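You operate a simulated robot arm through the tools that you are given. There is no shell and no other tool. Be economical: measure what you need, move in short steps, check, and stop when the job is done.

You are at the controls of a simulated robot arm. One attempt, no reset.

TASK
Push the white glue tray home, put the lid on the open tub and glue the board in the machine.
Fine: switch on, green button once, switch off when it stops; the board stays on the pad; cover and dial stay.

Only the result counts: the job must be done as asked and must still hold three seconds after the hand-in. Knocking over, shifting, dropping, spilling or breaking anything else fails it. Lids that push on must go on centred and level and be pressed home; caps that screw on are set level and turned clockwise until they are tight.

THE ROBOT
A 7-joint arm with a fingered hand, fixed in place. Base frame: the origin is at the foot of the arm, x ahead of it, y to its left, z up. Readings come in mm, rad, newtons and seconds.
With the tool pointing down near the work surface it reaches from about 100 to 840 mm from the base axis. Its first joint turns from -2.007 to 2.007 rad. Payload 5 kg.
The tool frame sits at the grasp point between the pads (the TCP): z along the fingers, y along the line on which they close. The tips reach 32 mm beyond it. Largest opening 160 mm; the body of the gripper starts 89 mm behind the TCP. The gripper is a hand of 4 fingers: y runs from the thumb to the fingers, the wrist lies at [0, 0, -267] in the tool frame.
Orientation is that of the tool frame in the base frame, as a unit quaternion [w, x, y, z]. With the fingers straight down and closing along the base's y, the tool's x points along the base's -x, its y along +y and its z along -z.

THE INTERFACE
- The arm moves only by the tool step_arm. Its argument "commands" is a list that holds one entry, the list of rows, each a list of 6 numbers: the turn, a rotation vector about the tool's x, y, z in units of 45 degrees (1.0 is 45 degrees), then the shift along the tool's x, y, z in units of 500 mm (1.0 is 500 mm). In form: [[[wx, wy, wz, x, y, z], ...]]. A call has 1 to 12 rows; each row is the pose to reach, as a shift and turn from the pose commanded when the call began, along the tool's axes at that moment. A call with a number of a shift or a turn outside -1 to 1 is refused whole. A row lasts 0.2 s, in which the tool goes at most 50 mm and 0.15 rad; a call with a longer step from one row to the next is refused whole. A pose out of reach is approached as far as the arm can. The call stops where the force on the tool passes 40 N (or 10 N more than at its start, if that is more) or the arm is blocked; 0.2 s more then pass. In this call time passes only in rows, and 0.2 s behind the last. The reply holds the time, the measured pose of the TCP, the force on the tool along the base axes, the opening and the grip force, in the units named above and with some noise, with the torque about the TCP (base axes, N m) and any sound that the robot's microphone picked up.
- Cameras (640 x 400 px; columns grow to the right, rows downward): "scene" is fixed at [218.9, -501, 1652.2]; the picture's right is [0.68, -0.73, 0.00], its down [-0.60, -0.56, -0.57] and it looks along [0.42, 0.39, -0.82] (base axes); focal length 337 px, centre (320, 200). "wrist" rides on the gripper at [80, -4, -114] in the tool frame; the picture's right is [0.05, 1.00, 0.00], its down [-0.82, 0.04, -0.58] and it looks along [-0.58, 0.03, 0.82] (tool axes); focal length 265 px, centre (320, 200). There is no depth. A picture from a camera that has moved, and an enlarged one, comes with that camera's place and axes in the base frame and with its lens.
- get_image(camera): a new picture of that camera. The clock stands still meanwhile.
- slide_trunk(by): slides the trunk up (or, below 0, down) by that many mm; the arm rides with it, the base frame stays. It gives what a move gives, with no picture.
- move_fingers(finger1, finger2, finger3, thumb_bend): sets how far each is bent, from 0 (flat) to 1 (curled in); at 0.3 the hand is open as for a grip, at 0.7 the pads meet at the TCP. One left out holds its place. A second passes; each finger stops where it meets its share of the squeeze, and holds until it gets a number again. It is the only way to open and close the hand. It gives what a move gives, with no picture; readings hold the bend of each and the force on the fingers (four entries, about 0 where the hand has none), thumb and palm.
- close_up(camera, box): a new picture of the part [left, top, right, bottom] of that camera's present view, enlarged. The clock stands still meanwhile.
- job_done(): hands the job in; it is judged then, once.

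Work in short steps. Places have to be worked out from the pictures, the camera data and where the tool is seen: move nearer, look again, correct. Check each grasp and each placing, and mend what went wrong. You have 120 turns and 84 pictures in all, those below and enlarged ones among them. Open the gripper and draw the arm clear of the work before you hand the job in, unless the task says otherwise; then end with one line.

The tools are called after "Emit:" as a command line: name --argument value ..., lists and objects as JSON in quotes. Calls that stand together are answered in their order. step_arm: Moves the arm, as the interface text tells. Its arguments: {"type":"object","properties":{"commands":{"type":"array"}},"required":["commands"]} The other tools are called the same way: slide_trunk (by) slides the trunk up or down; move_fingers (finger1, finger2, finger3, thumb_bend) moves the fingers one by one; get_image (camera) takes a picture; close_up (camera, box) takes an enlarged picture of a part of a camera's view; job_done () hands the job in.

At the start:

```text
t: 0.0
tcp_pos: [712.9, -186.5, 1195.9]
orientation: [0.001, 0.0, 1.0, 0.0]
wrist_force: [0.4, -0.2, 0.1]
wrist_torque: [0.02, -0.01, 0.0]
grip_width: 159.7
grasp_force: 0.0
shape: jaw
bend: [0.3, 0.3, 0.3, 0.3]
finger forces: [0.1, 0.0, 0.1, 0.1, 0.1, 0.0]
trunk travel left (down, up): [-675.0, 315.0]
```

scene: 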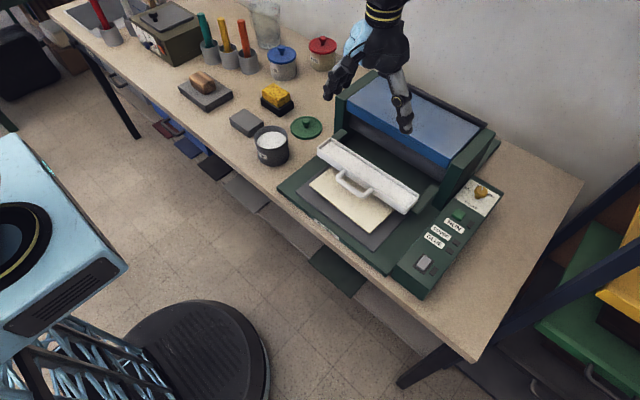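
wrist: 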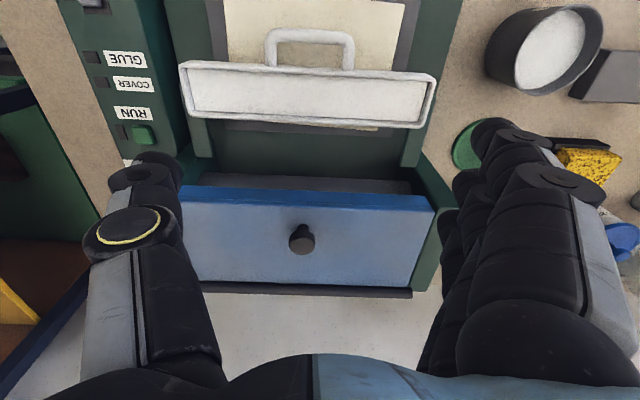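

I'll start with enlarged views of the machine and of the tub area.

Emit:
close_up --camera "scene" --box '[260, 60, 520, 310]'

Emit:
close_up --camera "scene" --box '[170, 20, 350, 180]'

Emit:
close_up --camera "wrist" --box '[60, 0, 460, 250]'

```text
1.60 times, centred on (390, 185) of scene
camera zoom: at [218.9, -501.0, 1652.2], right [0.68, -0.73, 0.0], down [-0.6, -0.56, -0.57], along [0.42, 0.39, -0.82], focal length 540 px, centre (208, 224)
```

zoom: 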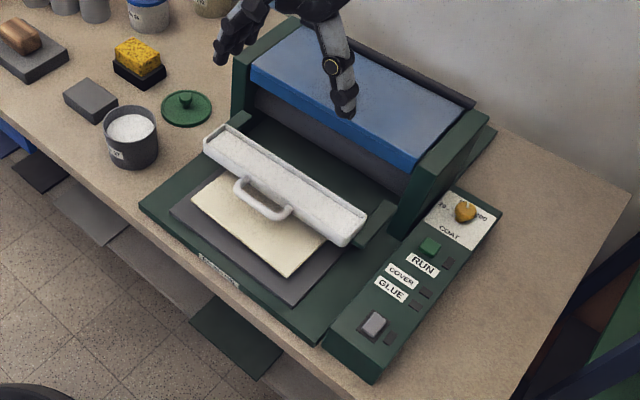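

```text
2.50 times, centred on (260, 100) of scene
camera zoom: at [218.9, -501.0, 1652.2], right [0.68, -0.73, 0.0], down [-0.6, -0.56, -0.57], along [0.42, 0.39, -0.82], focal length 843 px, centre (470, 450)
```

zoom: 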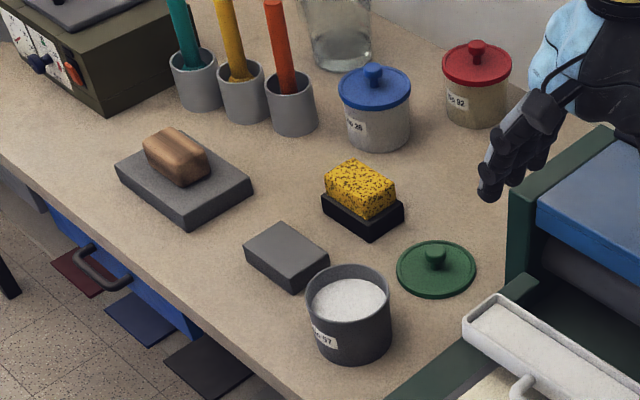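

```text
1.60 times, centred on (260, 125) of wrist
camera zoom: at [633.4, -190.2, 1311.6], right [-0.05, 1.0, 0.0], down [0.82, 0.04, 0.58], along [0.58, 0.03, -0.82], focal length 425 px, centre (416, 320)
```

zoom: 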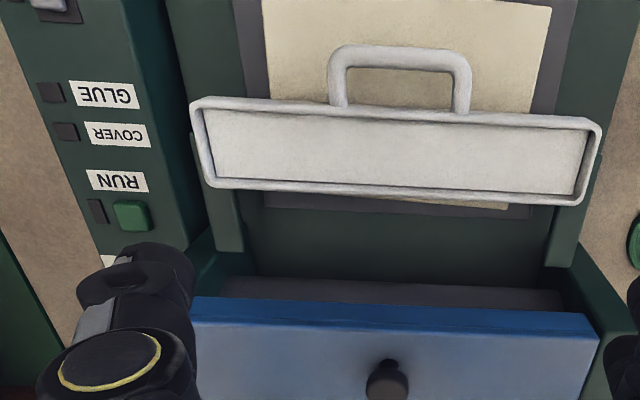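

The lid lies near (825, 105) and the open tub near (660, 113), with the table top at about z 845. I'll move the hand over at the current height for a better look.

Emit:
step_arm --commands '[[[0, 0, 0, 0.045, 0.075, 0], [0, 0, 0, 0.09, 0.15, 0], [0, 0, 0, 0.135, 0.225, 0], [0, 0, 0, 0.18, 0.3, 0], [0, 0, 0, 0.225, 0.375, 0], [0, 0, 0, 0.27, 0.45, 0], [0, 0, 0, 0.315, 0.525, 0], [0, 0, 0, 0.366, 0.592, 0]]]'

Emit:
get_image --camera "wrist"

Emit:
get_image --camera "scene"

```text
t: 1.8
tcp_pos: [528.7, 111.9, 1196.1]
orientation: [-0.001, 0.0, 1.0, 0.0]
wrist_force: [0.5, 0.4, -0.1]
wrist_torque: [-0.02, -0.03, -0.01]
grip_width: 159.8
grasp_force: 0.0
shape: jaw
bend: [0.3, 0.3, 0.3, 0.3]
finger forces: [0.0, 0.0, 0.0, 0.0, 0.0, 0.0]
trunk travel left (down, up): [-675.0, 315.0]
```

```text
78 pictures are left
camera wrist: at [449.6, 107.9, 1311.1], right [-0.05, 1.0, 0.0], down [0.82, 0.04, 0.58], along [0.58, 0.03, -0.82], focal length 265 px, centre (320, 200)
```

wrist: 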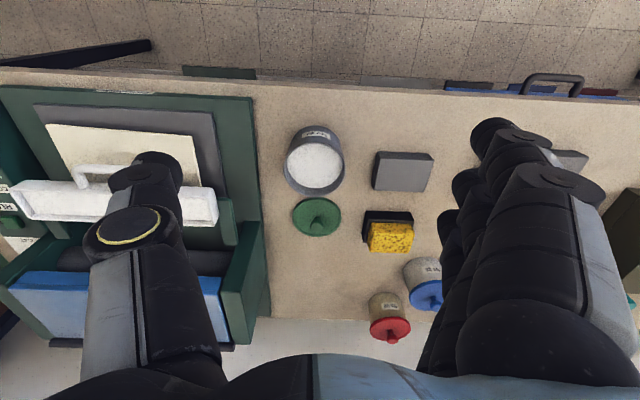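

```text
77 pictures are left
```

scene: 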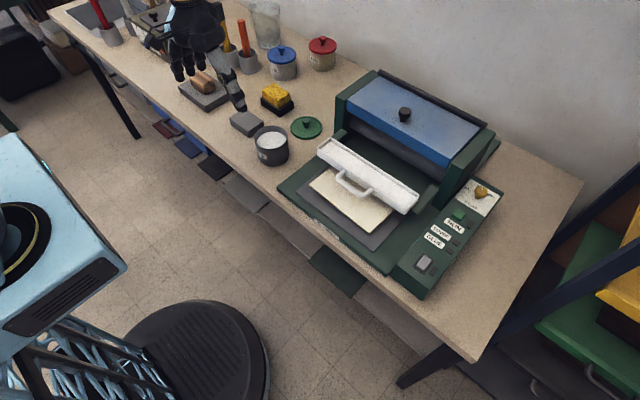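

The pictures put the lid near (818, 121, 854) and the tub rim near (658, 109, 915). I'll go lower and closer to refine both.

Emit:
step_arm --commands '[[[0, 0, 0, -0.06, 0, 0.06], [0, 0, 0, -0.12, 0, 0.12], [0, 0, 0, -0.18, 0, 0.18], [0, 0, 0, -0.24, 0.006, 0.24], [0, 0, 0, -0.26, 0.01, 0.3]]]'

Emit:
get_image --camera "wrist"

```text
t: 3.0
tcp_pos: [661.1, 113.6, 1046.1]
orientation: [0.0, 0.001, 1.0, 0.0]
wrist_force: [-0.3, 0.2, 0.1]
wrist_torque: [0.01, 0.01, 0.0]
grip_width: 159.9
grasp_force: 0.0
shape: jaw
bend: [0.3, 0.3, 0.3, 0.3]
finger forces: [0.0, 0.1, 0.0, 0.0, 0.0, 0.1]
trunk travel left (down, up): [-675.0, 315.0]
```

```text
76 pictures are left
camera wrist: at [581.4, 109.3, 1160.2], right [-0.05, 1.0, 0.0], down [0.82, 0.04, 0.58], along [0.58, 0.03, -0.82], focal length 265 px, centre (320, 200)
```

wrist: 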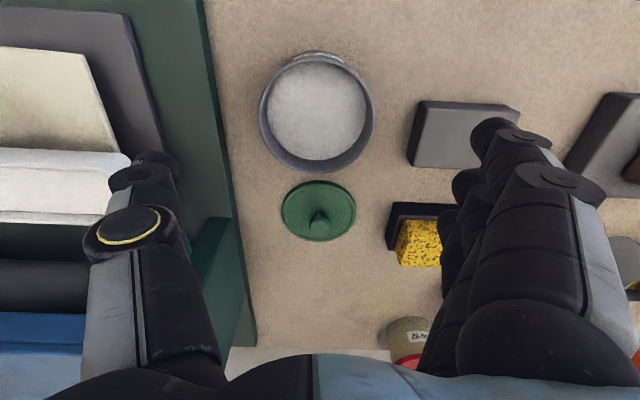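

Refined: the lid centre is about (816, 119) and the tub rim about (659, 110, z ~918). I'll half-close the hand and go above the lid.

Emit:
move_fingers --finger1 0.5 --finger2 0.5 --finger3 0.5 --thumb_bend 0.5

Emit:
step_arm --commands '[[[0, 0, 0, -0.08, 0, 0.02], [0, 0, 0, -0.16, 0.005, 0.04], [0, 0, 0, -0.24, 0.008, 0.08], [0, 0, 0, -0.31, 0.011, 0.14]]]'

Emit:
get_image --camera "wrist"

Emit:
close_up --camera "scene" --box '[230, 40, 390, 180]'

```text
t: 4.0
tcp_pos: [661.3, 113.2, 1046.5]
orientation: [0.001, 0.0, 1.0, 0.0]
wrist_force: [0.0, -0.5, -0.8]
wrist_torque: [0.02, -0.04, 0.0]
grip_width: 92.0
grasp_force: 0.1
shape: fingers
bend: [0.5, 0.5, 0.5, 0.5]
finger forces: [0.0, 0.0, 0.0, 0.0, 0.0, 0.1]
trunk travel left (down, up): [-675.0, 315.0]
```

```text
t: 5.0
tcp_pos: [814.8, 120.0, 977.1]
orientation: [0.0, 0.0, 1.0, 0.0]
wrist_force: [0.2, -0.4, 0.1]
wrist_torque: [0.02, 0.03, 0.01]
grip_width: 92.1
grasp_force: 0.0
shape: fingers
bend: [0.5, 0.5, 0.5, 0.5]
finger forces: [0.0, 0.0, 0.0, 0.1, 0.0, 0.0]
trunk travel left (down, up): [-675.0, 315.0]
```

```text
75 pictures are left
camera wrist: at [736.7, 116.9, 1091.8], right [-0.05, 1.0, 0.0], down [0.82, 0.04, 0.58], along [0.58, 0.03, -0.82], focal length 265 px, centre (320, 200)
```

wrist: 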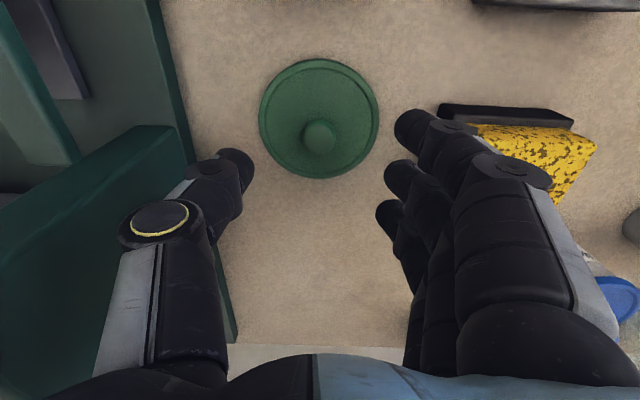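

```text
2.86 times, centred on (310, 110) of scene
camera zoom: at [218.9, -501.0, 1652.2], right [0.68, -0.73, 0.0], down [-0.6, -0.56, -0.57], along [0.42, 0.39, -0.82], focal length 964 px, centre (349, 457)
```

zoom: 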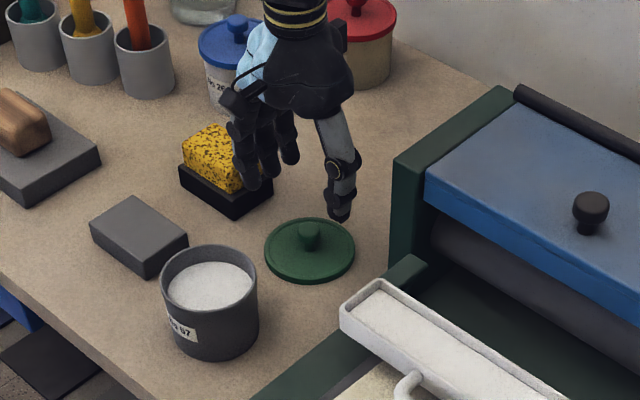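

The knob is tall, with its top at about z 895, and the lid centre agrees at (814, 120). I'll descend to TCP z ~892 so the finger tips stay just above the lid disc.

Emit:
step_arm --commands '[[[0, 0, 0, 0, 0, 0.05], [0, 0, 0, 0, 0, 0.1], [0, 0, 0, 0, 0, 0.14], [0, 0, 0, 0, 0, 0.17]]]'

Emit:
get_image --camera "wrist"

Emit:
close_up --camera "scene" --box '[230, 40, 390, 180]'

```text
t: 6.0
tcp_pos: [814.9, 120.7, 897.6]
orientation: [0.003, 0.0, 1.0, 0.001]
wrist_force: [-3.6, -0.6, 31.6]
wrist_torque: [-0.07, 0.09, 0.0]
grip_width: 92.4
grasp_force: 15.6
shape: fingers
bend: [0.5, 0.51, 0.5, 0.5]
finger forces: [0.0, 13.5, 2.0, 0.0, 15.8, 0.0]
trunk travel left (down, up): [-675.0, 315.0]
```

```text
73 pictures are left
camera wrist: at [734.9, 116.7, 1011.0], right [-0.05, 1.0, 0.0], down [0.81, 0.04, 0.58], along [0.58, 0.03, -0.81], focal length 265 px, centre (320, 200)
```

wrist: 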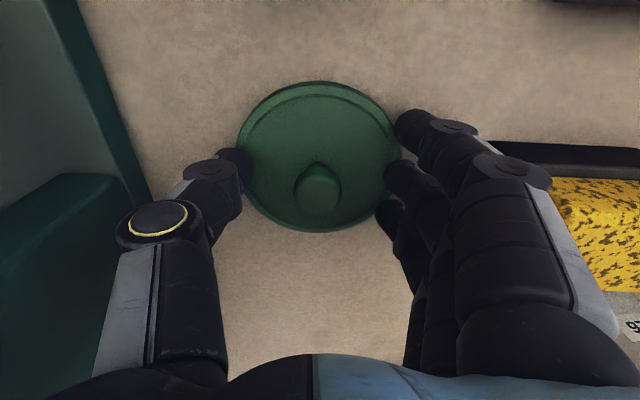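

```text
2.86 times, centred on (310, 110) of scene
camera zoom: at [218.9, -501.0, 1652.2], right [0.68, -0.73, 0.0], down [-0.6, -0.56, -0.57], along [0.42, 0.39, -0.82], focal length 964 px, centre (349, 457)
```

zoom: 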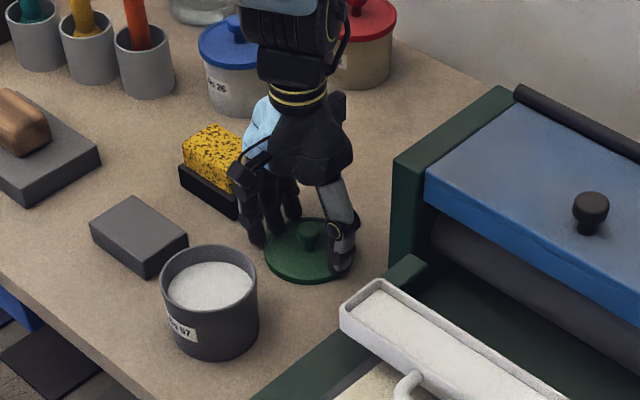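

The tips touched the lid disc rim at TCP z 897.6. I'll back up, close further to narrow the gap around the knob, and then lower again.

Emit:
step_arm --commands '[[[0, 0, 0, 0, 0, -0.02]]]'

Emit:
move_fingers --finger1 0.6 --finger2 0.6 --finger3 0.6 --thumb_bend 0.6

Emit:
get_image --camera "wrist"

```text
t: 6.4
tcp_pos: [814.5, 120.1, 900.7]
orientation: [0.0, 0.0, 1.0, 0.0]
wrist_force: [-0.4, 0.9, -0.3]
wrist_torque: [0.0, -0.01, 0.0]
grip_width: 91.8
grasp_force: 0.2
shape: fingers
bend: [0.5, 0.5, 0.5, 0.5]
finger forces: [0.0, 0.1, 0.0, 0.0, 0.0, 0.0]
trunk travel left (down, up): [-675.0, 315.0]
```

```text
t: 7.4
tcp_pos: [814.8, 120.7, 901.8]
orientation: [0.0, 0.0, 1.0, 0.0]
wrist_force: [0.1, 0.7, -0.4]
wrist_torque: [-0.03, 0.0, 0.01]
grip_width: 54.2
grasp_force: 0.0
shape: fingers
bend: [0.6, 0.6, 0.6, 0.6]
finger forces: [0.0, 0.0, 0.0, 0.0, 0.1, 0.1]
trunk travel left (down, up): [-675.0, 315.0]
```

```text
71 pictures are left
camera wrist: at [735.3, 116.4, 1016.5], right [-0.05, 1.0, 0.0], down [0.82, 0.04, 0.58], along [0.58, 0.03, -0.82], focal length 265 px, centre (320, 200)
```

wrist: 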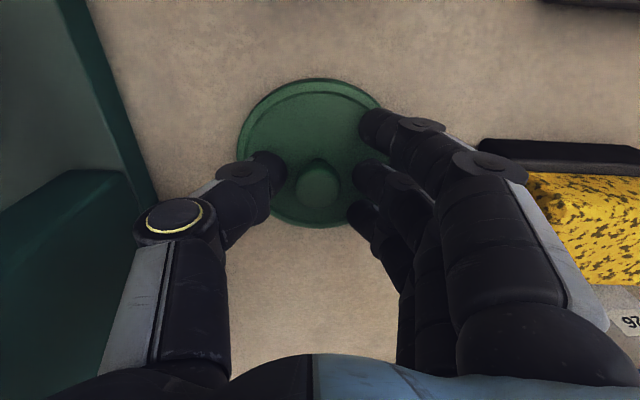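

The knob sits centred between the thumb and middle finger. I'll lower 5 mm and close on it.

Emit:
step_arm --commands '[[[0, 0, 0, 0.004, 0, 0.01]]]'

Emit:
move_fingers --finger1 0.66 --finger2 0.72 --finger3 0.66 --thumb_bend 0.72

Emit:
get_image --camera "wrist"

```text
t: 7.8
tcp_pos: [813.2, 120.5, 898.3]
orientation: [0.001, 0.0, 1.0, 0.0]
wrist_force: [0.4, -0.5, 13.1]
wrist_torque: [-0.39, 0.01, 0.02]
grip_width: 54.0
grasp_force: 6.9
shape: fingers
bend: [0.6, 0.6, 0.6, 0.6]
finger forces: [1.6, 0.4, 0.0, 0.0, 11.5, 0.1]
trunk travel left (down, up): [-675.0, 315.0]
```

```text
t: 8.8
tcp_pos: [814.0, 120.6, 896.7]
orientation: [0.0, 0.001, 1.0, 0.0]
wrist_force: [0.2, 0.4, -0.1]
wrist_torque: [0.01, -0.03, 0.05]
grip_width: 34.2
grasp_force: 14.9
shape: fingers
bend: [0.66, 0.67, 0.66, 0.68]
finger forces: [3.0, 10.0, 3.5, 0.0, 12.8, 0.1]
trunk travel left (down, up): [-675.0, 315.0]
```

```text
70 pictures are left
camera wrist: at [733.2, 116.2, 1011.4], right [-0.05, 1.0, 0.0], down [0.82, 0.04, 0.58], along [0.58, 0.03, -0.82], focal length 265 px, centre (320, 200)
```

wrist: 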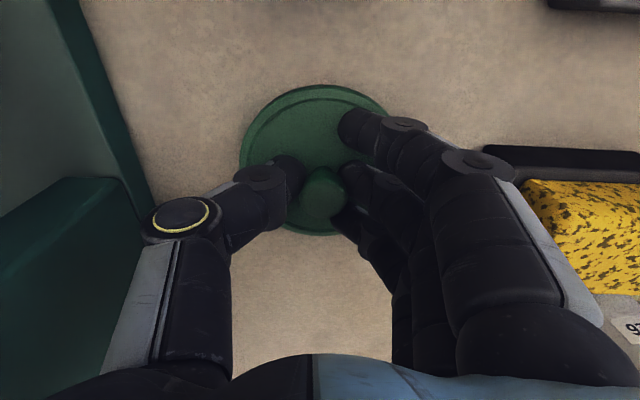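

Middle finger and thumb hold the knob with about 10 N. I'll lift it a little and check that it hangs level.

Emit:
step_arm --commands '[[[0, 0, 0, 0, 0, -0.03], [0, 0, 0, 0, 0, -0.08], [0, 0, 0, 0, 0, -0.14], [0, 0, 0, 0, 0, -0.2]]]'

Emit:
get_image --camera "wrist"

Emit:
close_up --camera "scene" --box '[230, 40, 390, 180]'

```text
t: 9.8
tcp_pos: [811.1, 122.2, 997.0]
orientation: [0.0, 0.0, 1.0, 0.0]
wrist_force: [0.5, -0.1, -0.2]
wrist_torque: [-0.02, 0.0, 0.01]
grip_width: 34.2
grasp_force: 15.0
shape: fingers
bend: [0.66, 0.67, 0.66, 0.68]
finger forces: [3.4, 10.4, 3.6, 0.0, 12.9, 0.1]
trunk travel left (down, up): [-675.0, 315.0]
```

```text
69 pictures are left
camera wrist: at [732.7, 117.5, 1112.6], right [-0.05, 1.0, 0.0], down [0.82, 0.04, 0.58], along [0.58, 0.03, -0.82], focal length 265 px, centre (320, 200)
```

wrist: 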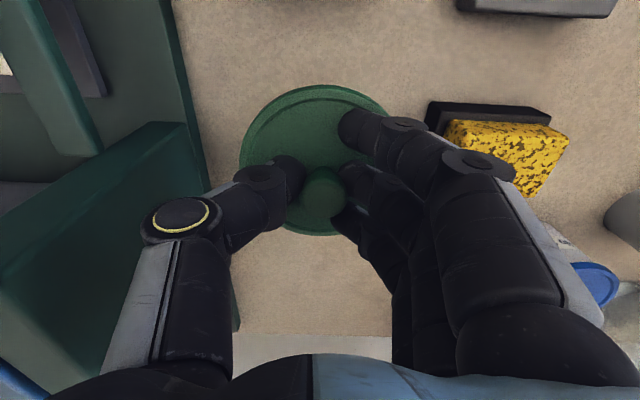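

```text
2.86 times, centred on (310, 110) of scene
camera zoom: at [218.9, -501.0, 1652.2], right [0.68, -0.73, 0.0], down [-0.6, -0.56, -0.57], along [0.42, 0.39, -0.82], focal length 964 px, centre (349, 457)
```

zoom: 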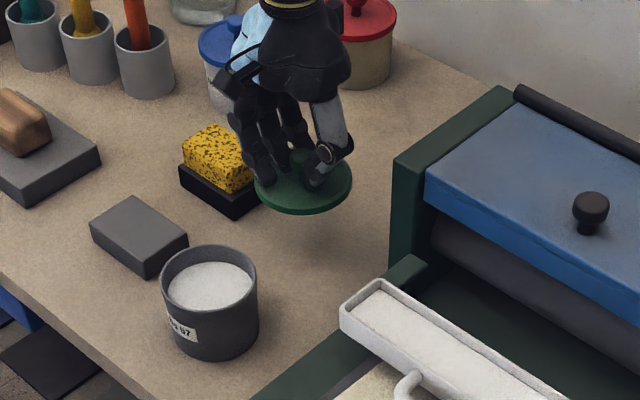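

The lid is held level with its centre at the TCP. I'll move back past the tub at a raised height so that the wrist camera can measure the tub rim.

Emit:
step_arm --commands '[[[0, 0, 0, 0, 0, -0.08], [0, 0, 0, 0.09, 0, -0.09], [0, 0, 0, 0.18, -0.01, -0.09], [0, 0, 0, 0.27, -0.02, -0.09], [0, 0, 0, 0.36, -0.022, -0.09], [0, 0, 0, 0.45, -0.022, -0.09], [0, 0, 0, 0.54, -0.022, -0.09], [0, 0, 0, 0.62, -0.022, -0.08]]]'

Emit:
get_image --camera "wrist"

```text
t: 11.6
tcp_pos: [501.9, 110.0, 1037.2]
orientation: [-0.001, 0.001, 1.0, 0.0]
wrist_force: [0.4, -0.5, -0.4]
wrist_torque: [-0.02, 0.03, -0.04]
grip_width: 33.8
grasp_force: 14.9
shape: fingers
bend: [0.66, 0.67, 0.66, 0.68]
finger forces: [3.3, 10.4, 3.6, 0.0, 12.9, 0.0]
trunk travel left (down, up): [-675.0, 315.0]
```

```text
67 pictures are left
camera wrist: at [421.7, 105.4, 1152.0], right [-0.05, 1.0, 0.0], down [0.82, 0.04, 0.58], along [0.58, 0.03, -0.82], focal length 265 px, centre (320, 200)
```

wrist: 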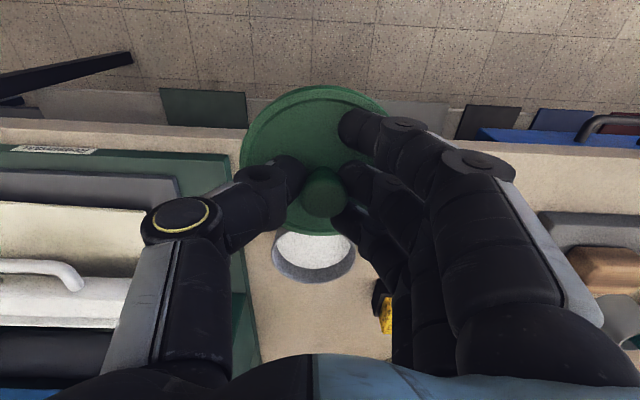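

Emit:
close_up --camera "wrist" --box '[230, 210, 390, 310]'

Emit:
close_up --camera "scene" --box '[240, 110, 320, 170]'

```text
4.00 times, centred on (310, 260) of wrist
camera zoom: at [421.7, 105.4, 1152.0], right [-0.05, 1.0, 0.0], down [0.82, 0.04, 0.58], along [0.58, 0.03, -0.82], focal length 1062 px, centre (360, -40)
```

zoom: 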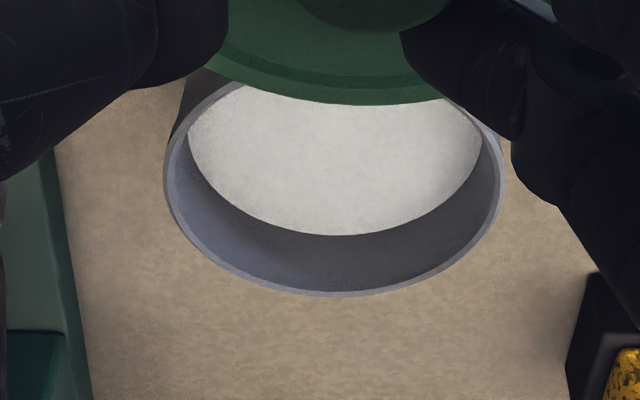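

```text
6.67 times, centred on (280, 140) of scene
camera zoom: at [218.9, -501.0, 1652.2], right [0.68, -0.73, 0.0], down [-0.6, -0.56, -0.57], along [0.42, 0.39, -0.82], focal length 2249 px, centre (587, 600)
```

zoom: 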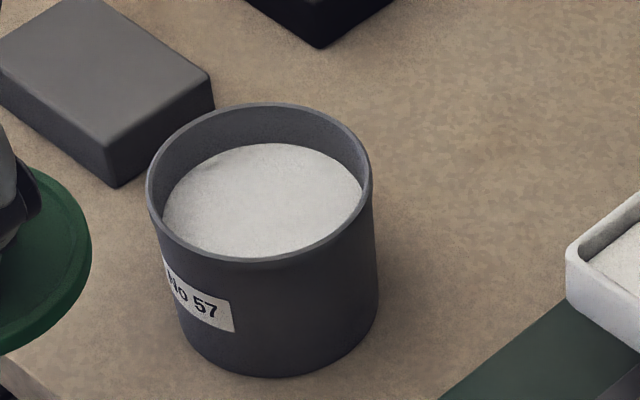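

The tub rim comes out at centre (658.3, 109.5) and z ~926, diameter 102. I'll move over the tub at TCP z ~1000 and check.

Emit:
step_arm --commands '[[[0, 0, 0, -0.09, 0, 0], [0, 0, 0, -0.18, 0, 0], [0, 0, 0, -0.26, 0, 0.02], [0, 0, 0, -0.314, -0.001, 0.06]]]'

Emit:
get_image --camera "wrist"

Emit:
close_up --camera "scene" --box '[230, 90, 330, 170]'

```text
t: 12.6
tcp_pos: [660.1, 109.6, 1008.1]
orientation: [0.0, 0.0, 1.0, 0.001]
wrist_force: [-0.4, 0.7, 0.0]
wrist_torque: [0.01, 0.01, 0.0]
grip_width: 34.2
grasp_force: 15.2
shape: fingers
bend: [0.66, 0.67, 0.66, 0.68]
finger forces: [3.4, 10.5, 3.5, 0.0, 12.5, 0.0]
trunk travel left (down, up): [-675.0, 315.0]
```

```text
64 pictures are left
camera wrist: at [580.3, 105.7, 1122.2], right [-0.05, 1.0, 0.0], down [0.82, 0.04, 0.58], along [0.58, 0.03, -0.82], focal length 265 px, centre (320, 200)
```

wrist: 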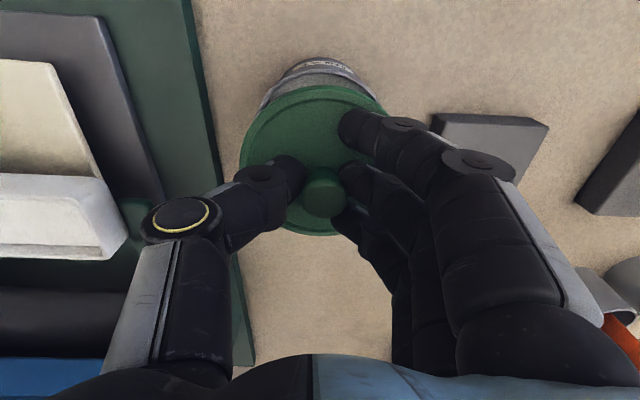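

```text
5.00 times, centred on (280, 130) of scene
camera zoom: at [218.9, -501.0, 1652.2], right [0.68, -0.73, 0.0], down [-0.6, -0.56, -0.57], along [0.42, 0.39, -0.82], focal length 1687 px, centre (520, 550)
```

zoom: 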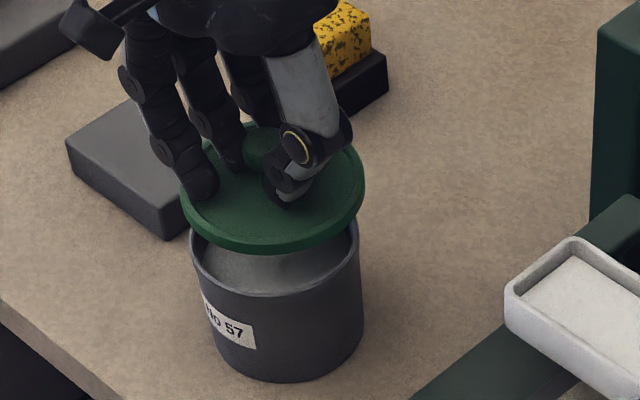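

It looks nearly aligned, so I'll lower further to just above the rim and compare the lid and rim edges closely.

Emit:
step_arm --commands '[[[0, 0, 0, 0.002, 0, 0.025], [0, 0, 0, 0.002, 0, 0.05]]]'

Emit:
close_up --camera "scene" --box '[245, 105, 305, 165]'

Emit:
close_up --camera "wrist" --box '[220, 50, 420, 250]'

```text
t: 13.2
tcp_pos: [658.9, 109.9, 982.4]
orientation: [0.0, -0.001, 1.0, 0.0]
wrist_force: [0.3, -0.2, 0.1]
wrist_torque: [0.02, 0.07, -0.02]
grip_width: 34.1
grasp_force: 15.4
shape: fingers
bend: [0.66, 0.67, 0.66, 0.68]
finger forces: [3.4, 10.4, 3.6, 0.0, 12.5, 0.1]
trunk travel left (down, up): [-675.0, 315.0]
```

```text
6.67 times, centred on (275, 135) of scene
camera zoom: at [218.9, -501.0, 1652.2], right [0.68, -0.73, 0.0], down [-0.6, -0.56, -0.57], along [0.42, 0.39, -0.82], focal length 2249 px, centre (620, 633)
```

zoom: 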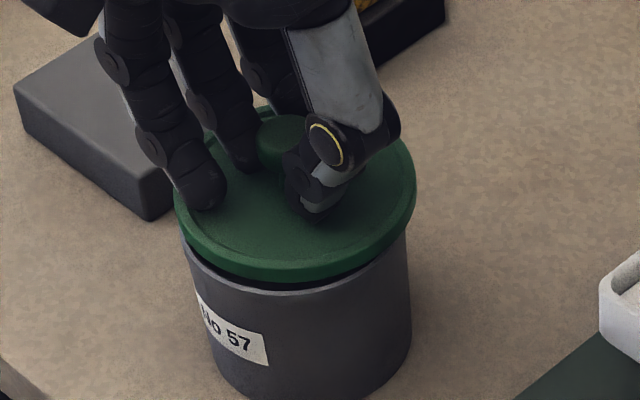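

```text
2.00 times, centred on (320, 150) of wrist
camera zoom: at [579.6, 105.8, 1096.8], right [-0.05, 1.0, 0.0], down [0.82, 0.04, 0.58], along [0.58, 0.03, -0.82], focal length 531 px, centre (320, 300)
```

zoom: 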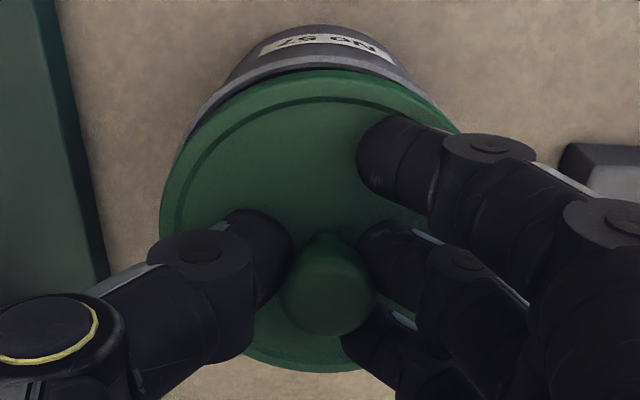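

I'll zoom tighter on the lid/tub overlap from both cameras.

Emit:
close_up --camera "wrist" --box '[270, 55, 370, 115]'

Emit:
close_up --camera "scene" --box '[258, 125, 294, 155]'

```text
6.40 times, centred on (320, 85) of wrist
camera zoom: at [579.6, 105.8, 1096.8], right [-0.05, 1.0, 0.0], down [0.82, 0.04, 0.58], along [0.58, 0.03, -0.82], focal length 1699 px, centre (320, 936)
```

zoom: 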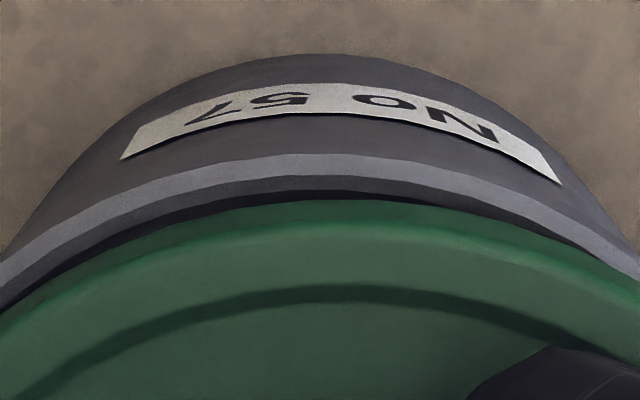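

```text
13.33 times, centred on (276, 140) of scene
camera zoom: at [218.9, -501.0, 1652.2], right [0.68, -0.73, 0.0], down [-0.6, -0.56, -0.57], along [0.42, 0.39, -0.82], focal length 4498 px, centre (907, 1000)
```

zoom: 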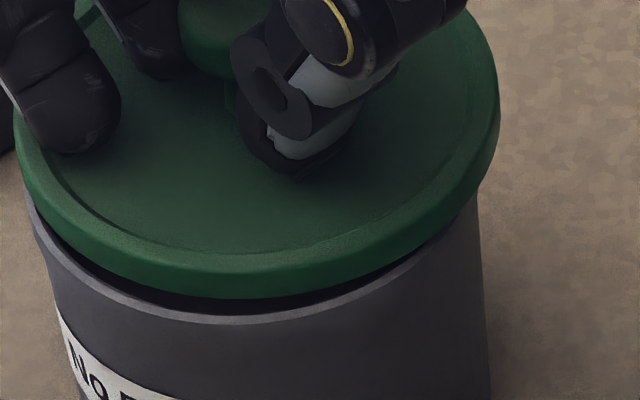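

Both views agree the lid is about 5.5 mm too far in +x and 1.2 mm too far in +y relative to the rim. I'll correct that and look again.

Emit:
step_arm --commands '[[[0, 0, 0, 0.011, -0.0024, 0.0]]]'

Emit:
close_up --camera "wrist" --box '[270, 55, 370, 115]'

Emit:
close_up --camera "scene" --box '[250, 115, 300, 155]'

```text
t: 13.6
tcp_pos: [652.5, 109.1, 982.7]
orientation: [0.0, 0.0, 1.0, 0.0]
wrist_force: [0.1, -0.2, -1.1]
wrist_torque: [-0.01, -0.02, 0.0]
grip_width: 33.7
grasp_force: 15.3
shape: fingers
bend: [0.66, 0.67, 0.66, 0.68]
finger forces: [3.3, 10.5, 3.5, 0.0, 12.5, 0.0]
trunk travel left (down, up): [-675.0, 315.0]
```

```text
6.40 times, centred on (320, 85) of wrist
camera zoom: at [573.4, 104.5, 1096.9], right [-0.05, 1.0, 0.0], down [0.82, 0.04, 0.58], along [0.58, 0.03, -0.82], focal length 1699 px, centre (320, 936)
```

zoom: 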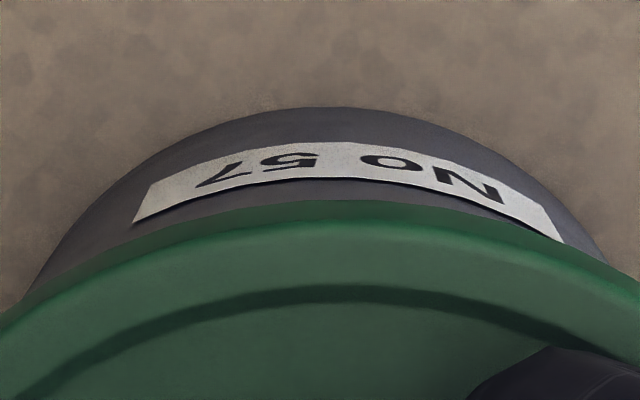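

```text
10.00 times, centred on (275, 135) of scene
camera zoom: at [218.9, -501.0, 1652.2], right [0.68, -0.73, 0.0], down [-0.6, -0.56, -0.57], along [0.42, 0.39, -0.82], focal length 3374 px, centre (770, 850)
```

zoom: 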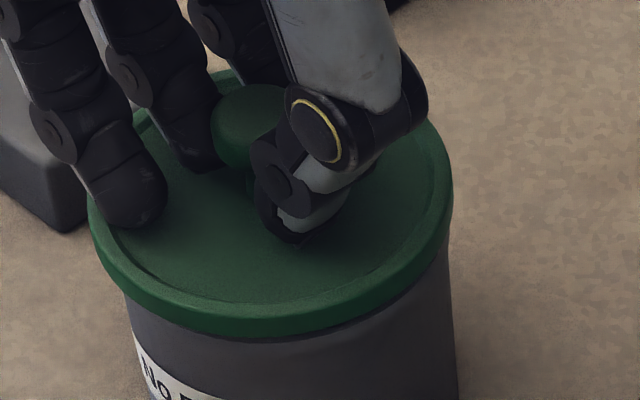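

The lid now overlaps the rim evenly. I'll lower gently until contact.

Emit:
step_arm --commands '[[[0, 0, 0, 0, 0, 0.008], [0, 0, 0, 0, 0, 0.016], [0, 0, 0, 0, 0, 0.024], [0, 0, 0, 0, 0, 0.032], [0, 0, 0, 0, 0, 0.04]]]'

Emit:
close_up --camera "scene" --box '[245, 110, 305, 170]'

Emit:
close_up --camera "wrist" --box '[220, 50, 420, 250]'

```text
t: 14.6
tcp_pos: [653.1, 108.9, 972.0]
orientation: [0.003, 0.001, 1.0, 0.0]
wrist_force: [-11.2, -3.0, 28.2]
wrist_torque: [-0.1, 0.55, -0.04]
grip_width: 33.9
grasp_force: 29.3
shape: fingers
bend: [0.68, 0.68, 0.67, 0.69]
finger forces: [10.1, 13.2, 6.0, 0.0, 28.8, 0.1]
trunk travel left (down, up): [-675.0, 315.0]
heard: snap
stopped in row 5: the force on the tool passed its limit at 48 N (the readings are from after the stop); the commanded pose is now the measured one
```

```text
6.67 times, centred on (275, 140) of scene
camera zoom: at [218.9, -501.0, 1652.2], right [0.68, -0.73, 0.0], down [-0.6, -0.56, -0.57], along [0.42, 0.39, -0.82], focal length 2249 px, centre (620, 600)
```

zoom: 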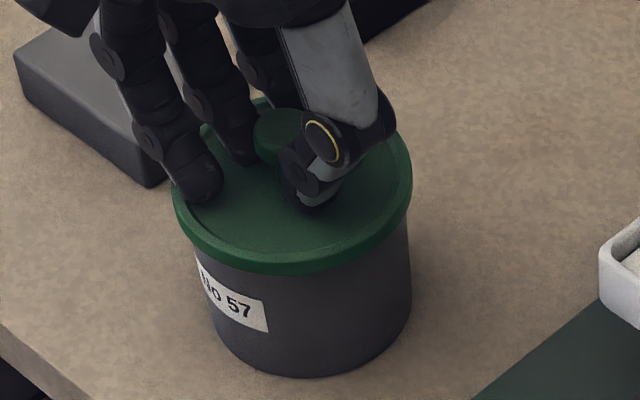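

```text
2.00 times, centred on (320, 150) of wrist
camera zoom: at [573.1, 104.4, 1085.6], right [-0.05, 1.0, 0.0], down [0.81, 0.04, 0.58], along [0.58, 0.03, -0.81], focal length 531 px, centre (320, 300)
```

zoom: 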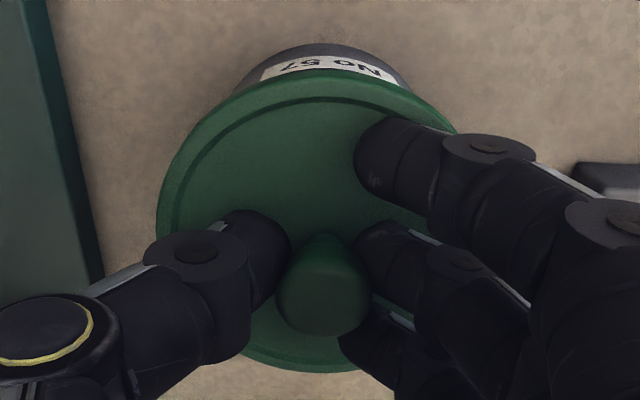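

A snap was heard. I'll release the knob, raise the hand clear, and check the seating.

Emit:
move_fingers --finger1 0.58 --finger2 0.58 --finger3 0.58 --thumb_bend 0.58

Emit:
step_arm --commands '[[[0, 0, 0, 0, 0, -0.04], [0, 0, 0, 0, 0, -0.1], [0, 0, 0, 0, 0, -0.18], [0, 0, 0, 0.05, 0, -0.2], [0, 0, 0, 0.12, 0, -0.2], [0, 0, 0, 0.2, 0, -0.2], [0, 0, 0, 0.28, 0, -0.18]]]'

Emit:
get_image --camera "wrist"

Emit:
close_up --camera "scene" --box '[245, 110, 305, 170]'

```text
t: 14.9
tcp_pos: [654.8, 108.1, 974.9]
orientation: [0.005, 0.001, 1.0, 0.0]
wrist_force: [-5.6, -2.7, 44.8]
wrist_torque: [-0.16, 0.44, -0.1]
grip_width: 46.1
grasp_force: 22.3
shape: fingers
bend: [0.62, 0.61, 0.6, 0.61]
finger forces: [8.0, 7.5, 7.0, 0.1, 22.4, 0.0]
trunk travel left (down, up): [-675.0, 315.0]
stopped: the force on the tool passed its limit at 46 N (the readings are from after the stop); the commanded pose is now the measured one
```

```text
t: 16.5
tcp_pos: [515.3, 110.5, 1059.6]
orientation: [0.002, 0.001, 1.0, -0.001]
wrist_force: [-0.1, 0.0, -0.4]
wrist_torque: [0.0, -0.04, -0.02]
grip_width: 63.3
grasp_force: 0.2
shape: fingers
bend: [0.57, 0.57, 0.57, 0.57]
finger forces: [0.0, 0.0, 0.1, 0.0, 0.1, 0.0]
trunk travel left (down, up): [-675.0, 315.0]
```

```text
54 pictures are left
camera wrist: at [435.9, 107.1, 1173.5], right [-0.05, 1.0, 0.0], down [0.81, 0.04, 0.58], along [0.58, 0.03, -0.81], focal length 265 px, centre (320, 200)
```

wrist: 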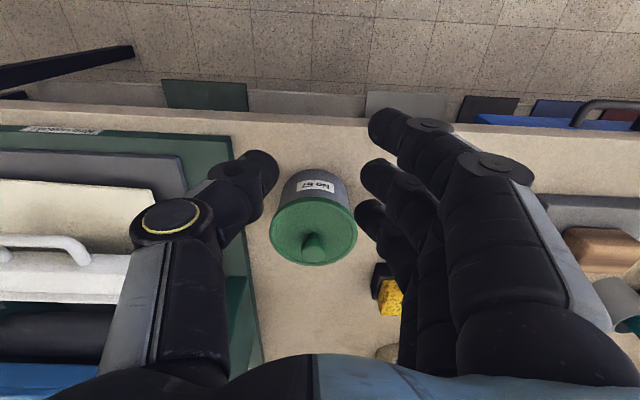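

```text
6.67 times, centred on (275, 140) of scene
camera zoom: at [218.9, -501.0, 1652.2], right [0.68, -0.73, 0.0], down [-0.6, -0.56, -0.57], along [0.42, 0.39, -0.82], focal length 2249 px, centre (620, 600)
```

zoom: 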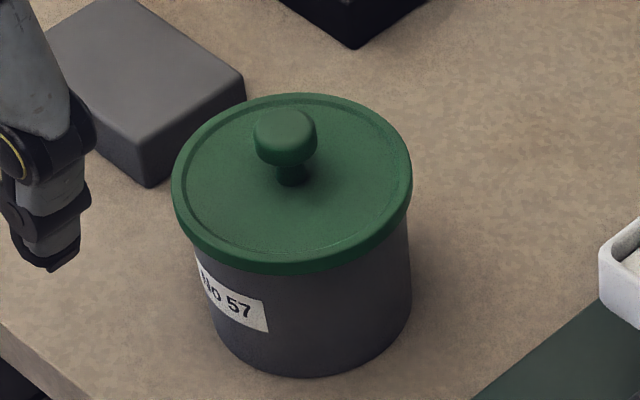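

The lid sits level and centred on the unmoved tub. Next I'll move over in front of the machine to inspect the tray, rails and panel.

Emit:
step_arm --commands '[[[0, 0, 0, 0, -0.08, -0.04], [0, 0, 0, 0, -0.16, -0.08], [0, 0, 0, 0, -0.25, -0.1], [0, 0, 0, 0, -0.34, -0.1], [0, 0, 0, 0, -0.43, -0.1], [0, 0, 0, 0, -0.52, -0.1], [0, 0, 0, -0.03, -0.62, -0.1]]]'

Emit:
get_image --camera "wrist"

```text
refused: row 7 steps farther than a row can; nothing moved
```

```text
52 pictures are left
camera wrist: at [435.9, 107.1, 1173.5], right [-0.05, 1.0, 0.0], down [0.81, 0.04, 0.58], along [0.58, 0.03, -0.81], focal length 265 px, centre (320, 200)
```

wrist: 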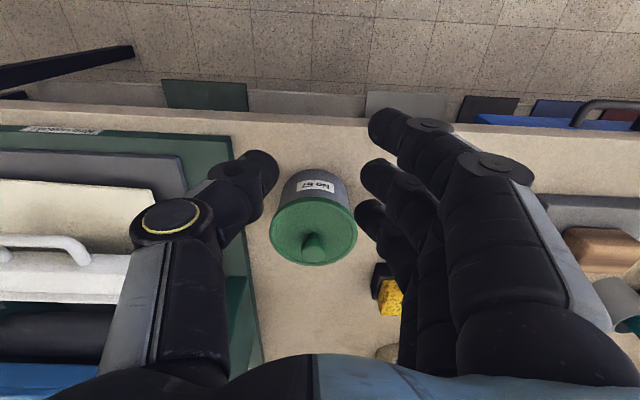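

The last row was too long, so I'll repeat the move with smaller steps.

Emit:
step_arm --commands '[[[0, 0, 0, 0, -0.08, -0.04], [0, 0, 0, 0, -0.16, -0.08], [0, 0, 0, 0, -0.25, -0.1], [0, 0, 0, 0, -0.34, -0.1], [0, 0, 0, 0, -0.43, -0.1], [0, 0, 0, 0, -0.52, -0.1], [0, 0, 0, -0.03, -0.6, -0.1], [0, 0, 0, -0.05, -0.62, -0.1]]]'

Emit:
get_image --camera "wrist"

```text
t: 18.3
tcp_pos: [538.7, -202.0, 1108.5]
orientation: [0.002, 0.001, 1.0, -0.001]
wrist_force: [0.3, -0.3, 0.3]
wrist_torque: [-0.01, -0.01, 0.04]
grip_width: 63.6
grasp_force: 0.1
shape: fingers
bend: [0.57, 0.57, 0.57, 0.57]
finger forces: [0.1, 0.0, 0.0, 0.0, 0.1, 0.1]
trunk travel left (down, up): [-675.0, 315.0]
```

```text
51 pictures are left
camera wrist: at [459.2, -205.7, 1222.5], right [-0.05, 1.0, 0.0], down [0.81, 0.04, 0.58], along [0.58, 0.03, -0.81], focal length 265 px, centre (320, 200)
```

wrist: 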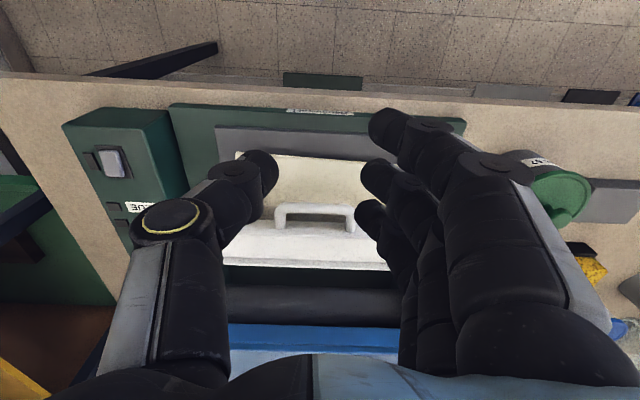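

The handle loop is centred near y -200 at z ~950, well above the board (~880). I'll close the fingers into a pusher and come down in front of the handle.

Emit:
move_fingers --finger1 0.68 --finger2 0.68 --finger3 0.68 --thumb_bend 0.66

Emit:
step_arm --commands '[[[0, 0, 0, -0.02, 0, 0.08], [0, 0, 0, -0.05, 0.0, 0.16], [0, 0, 0, -0.07, 0.0, 0.24], [0, 0, 0, -0.08, 0.0, 0.28]]]'

Emit:
get_image --camera "wrist"

Emit:
close_up --camera "scene" --box '[270, 90, 450, 250]'

```text
t: 19.3
tcp_pos: [538.0, -202.2, 1107.6]
orientation: [0.001, 0.0, 1.0, -0.001]
wrist_force: [0.8, 0.1, 0.3]
wrist_torque: [-0.01, -0.01, -0.07]
grip_width: 31.5
grasp_force: 0.1
shape: fingers
bend: [0.68, 0.68, 0.68, 0.66]
finger forces: [0.0, 0.0, 0.0, 0.0, 0.0, 0.0]
trunk travel left (down, up): [-675.0, 315.0]
```

```text
t: 20.3
tcp_pos: [580.8, -201.4, 970.5]
orientation: [0.003, 0.0, 1.0, -0.001]
wrist_force: [0.0, 0.1, -0.8]
wrist_torque: [0.02, 0.0, -0.03]
grip_width: 31.3
grasp_force: 0.0
shape: fingers
bend: [0.68, 0.68, 0.68, 0.66]
finger forces: [0.0, 0.1, 0.0, 0.0, 0.1, 0.1]
trunk travel left (down, up): [-675.0, 315.0]
```

```text
50 pictures are left
camera wrist: at [501.8, -204.9, 1084.8], right [-0.05, 1.0, 0.0], down [0.81, 0.04, 0.58], along [0.58, 0.03, -0.81], focal length 265 px, centre (320, 200)
```

wrist: 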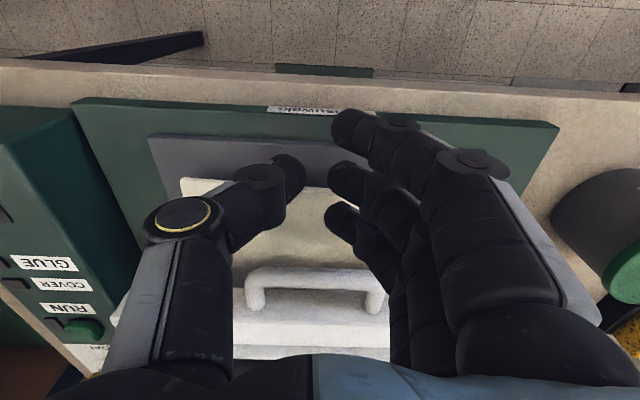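

```text
2.50 times, centred on (360, 170) of scene
camera zoom: at [218.9, -501.0, 1652.2], right [0.68, -0.73, 0.0], down [-0.6, -0.56, -0.57], along [0.42, 0.39, -0.82], focal length 843 px, centre (220, 275)
```

zoom: 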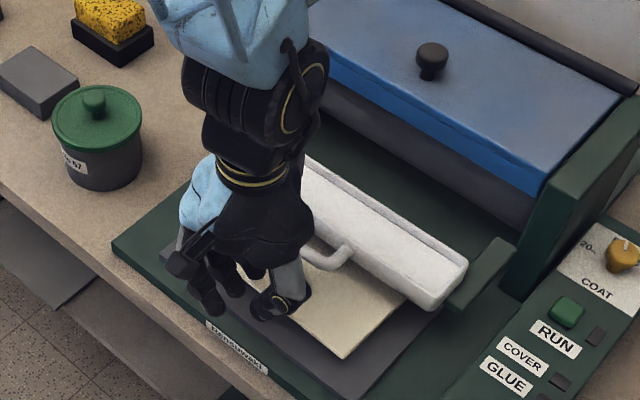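

The handle bar is near x 668, so contact should come near TCP x ~625. I'll lower 5 mm and advance in small steps.

Emit:
step_arm --commands '[[[0, 0, 0, -0.02, 0, 0.012], [0, 0, 0, -0.04, 0, 0.012], [0, 0, 0, -0.06, 0, 0.012], [0, 0, 0, -0.08, 0, 0.012], [0, 0, 0, -0.1, 0, 0.012], [0, 0, 0, -0.12, 0, 0.012]]]'

Emit:
get_image --camera "wrist"

Emit:
close_up --camera "scene" --box '[270, 90, 450, 250]'

```text
t: 21.7
tcp_pos: [641.5, -200.2, 964.6]
orientation: [0.003, -0.001, 1.0, -0.001]
wrist_force: [-0.5, -0.6, -0.4]
wrist_torque: [-0.01, 0.01, 0.01]
grip_width: 31.2
grasp_force: 0.5
shape: fingers
bend: [0.68, 0.68, 0.68, 0.66]
finger forces: [0.0, 0.1, 1.2, 0.0, 0.0, 0.0]
trunk travel left (down, up): [-675.0, 315.0]
```

```text
48 pictures are left
camera wrist: at [560.7, -204.8, 1079.3], right [-0.05, 1.0, 0.0], down [0.81, 0.04, 0.58], along [0.58, 0.03, -0.81], focal length 265 px, centre (320, 200)
```

wrist: 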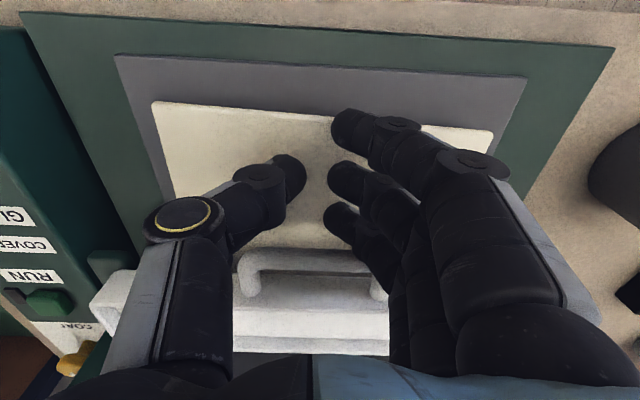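

```text
2.50 times, centred on (360, 170) of scene
camera zoom: at [218.9, -501.0, 1652.2], right [0.68, -0.73, 0.0], down [-0.6, -0.56, -0.57], along [0.42, 0.39, -0.82], focal length 843 px, centre (220, 275)
```

zoom: 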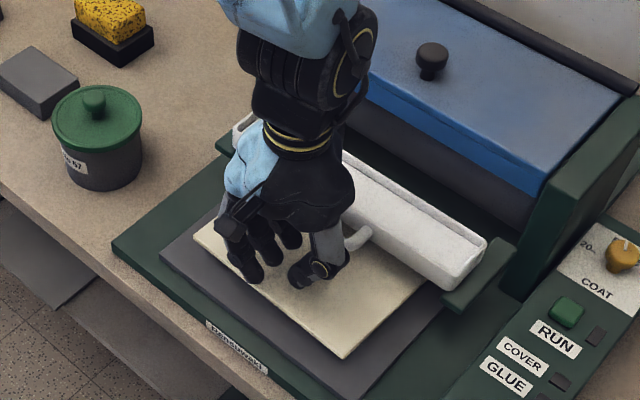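

The tray slides freely with about 1 N. I'll keep pushing in small steps, watching for a force rise.

Emit:
step_arm --commands '[[[0, 0, 0, -0.025, 0, 0], [0, 0, 0, -0.05, 0, 0], [0, 0, 0, -0.075, 0, 0], [0, 0, 0, -0.1, 0, 0], [0, 0, 0, -0.125, 0, 0], [0, 0, 0, -0.15, 0, 0]]]'

Emit:
get_image --camera "scene"

Emit:
get_image --camera "wrist"

```text
t: 23.1
tcp_pos: [698.8, -201.4, 963.4]
orientation: [-0.008, -0.001, 1.0, -0.001]
wrist_force: [-24.0, 1.2, 13.0]
wrist_torque: [0.49, -0.52, 0.89]
grip_width: 30.9
grasp_force: 12.1
shape: fingers
bend: [0.68, 0.68, 0.69, 0.66]
finger forces: [0.0, 0.1, 24.5, 0.0, 0.1, 0.0]
trunk travel left (down, up): [-675.0, 315.0]
stopped in row 6: the force on the tool passed its limit at 49 N (the readings are from after the stop); the commanded pose is now the measured one
```

```text
46 pictures are left
```

scene: 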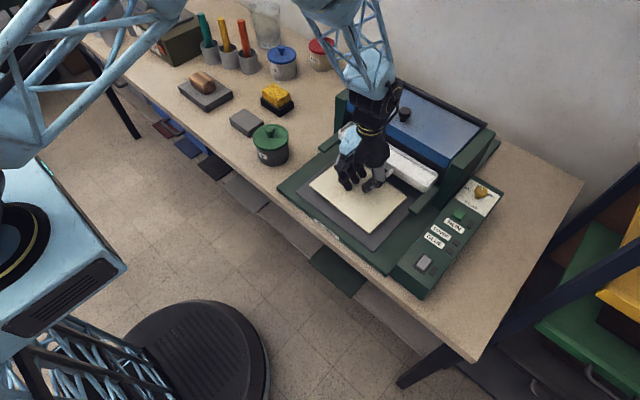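

```text
45 pictures are left
camera wrist: at [621.8, -205.6, 1078.5], right [-0.05, 1.0, 0.0], down [0.82, 0.04, 0.57], along [0.56, 0.03, -0.82], focal length 265 px, centre (320, 200)
```

wrist: 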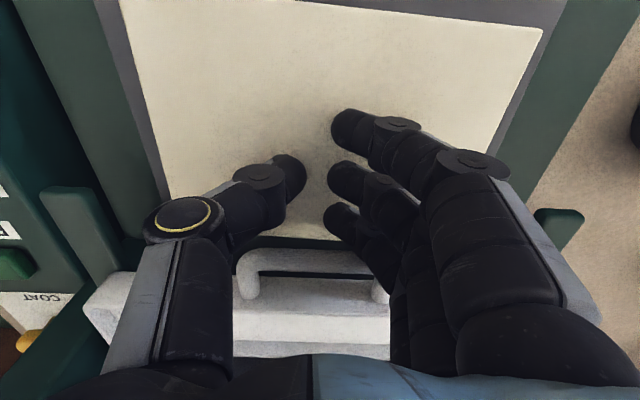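

A hard stop at 49 N, after ~75 mm of travel. I'll check whether the tray is square and home or caught on something.

Emit:
close_up --camera "scene" --box '[330, 70, 510, 230]'

```text
2.50 times, centred on (420, 150) of scene
camera zoom: at [218.9, -501.0, 1652.2], right [0.68, -0.73, 0.0], down [-0.6, -0.56, -0.57], along [0.42, 0.39, -0.82], focal length 843 px, centre (70, 325)
```

zoom: 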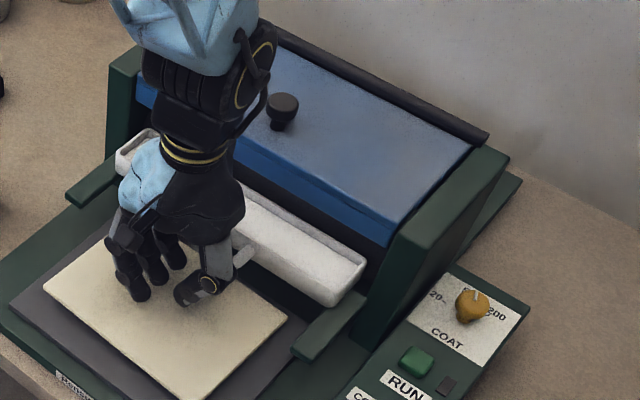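

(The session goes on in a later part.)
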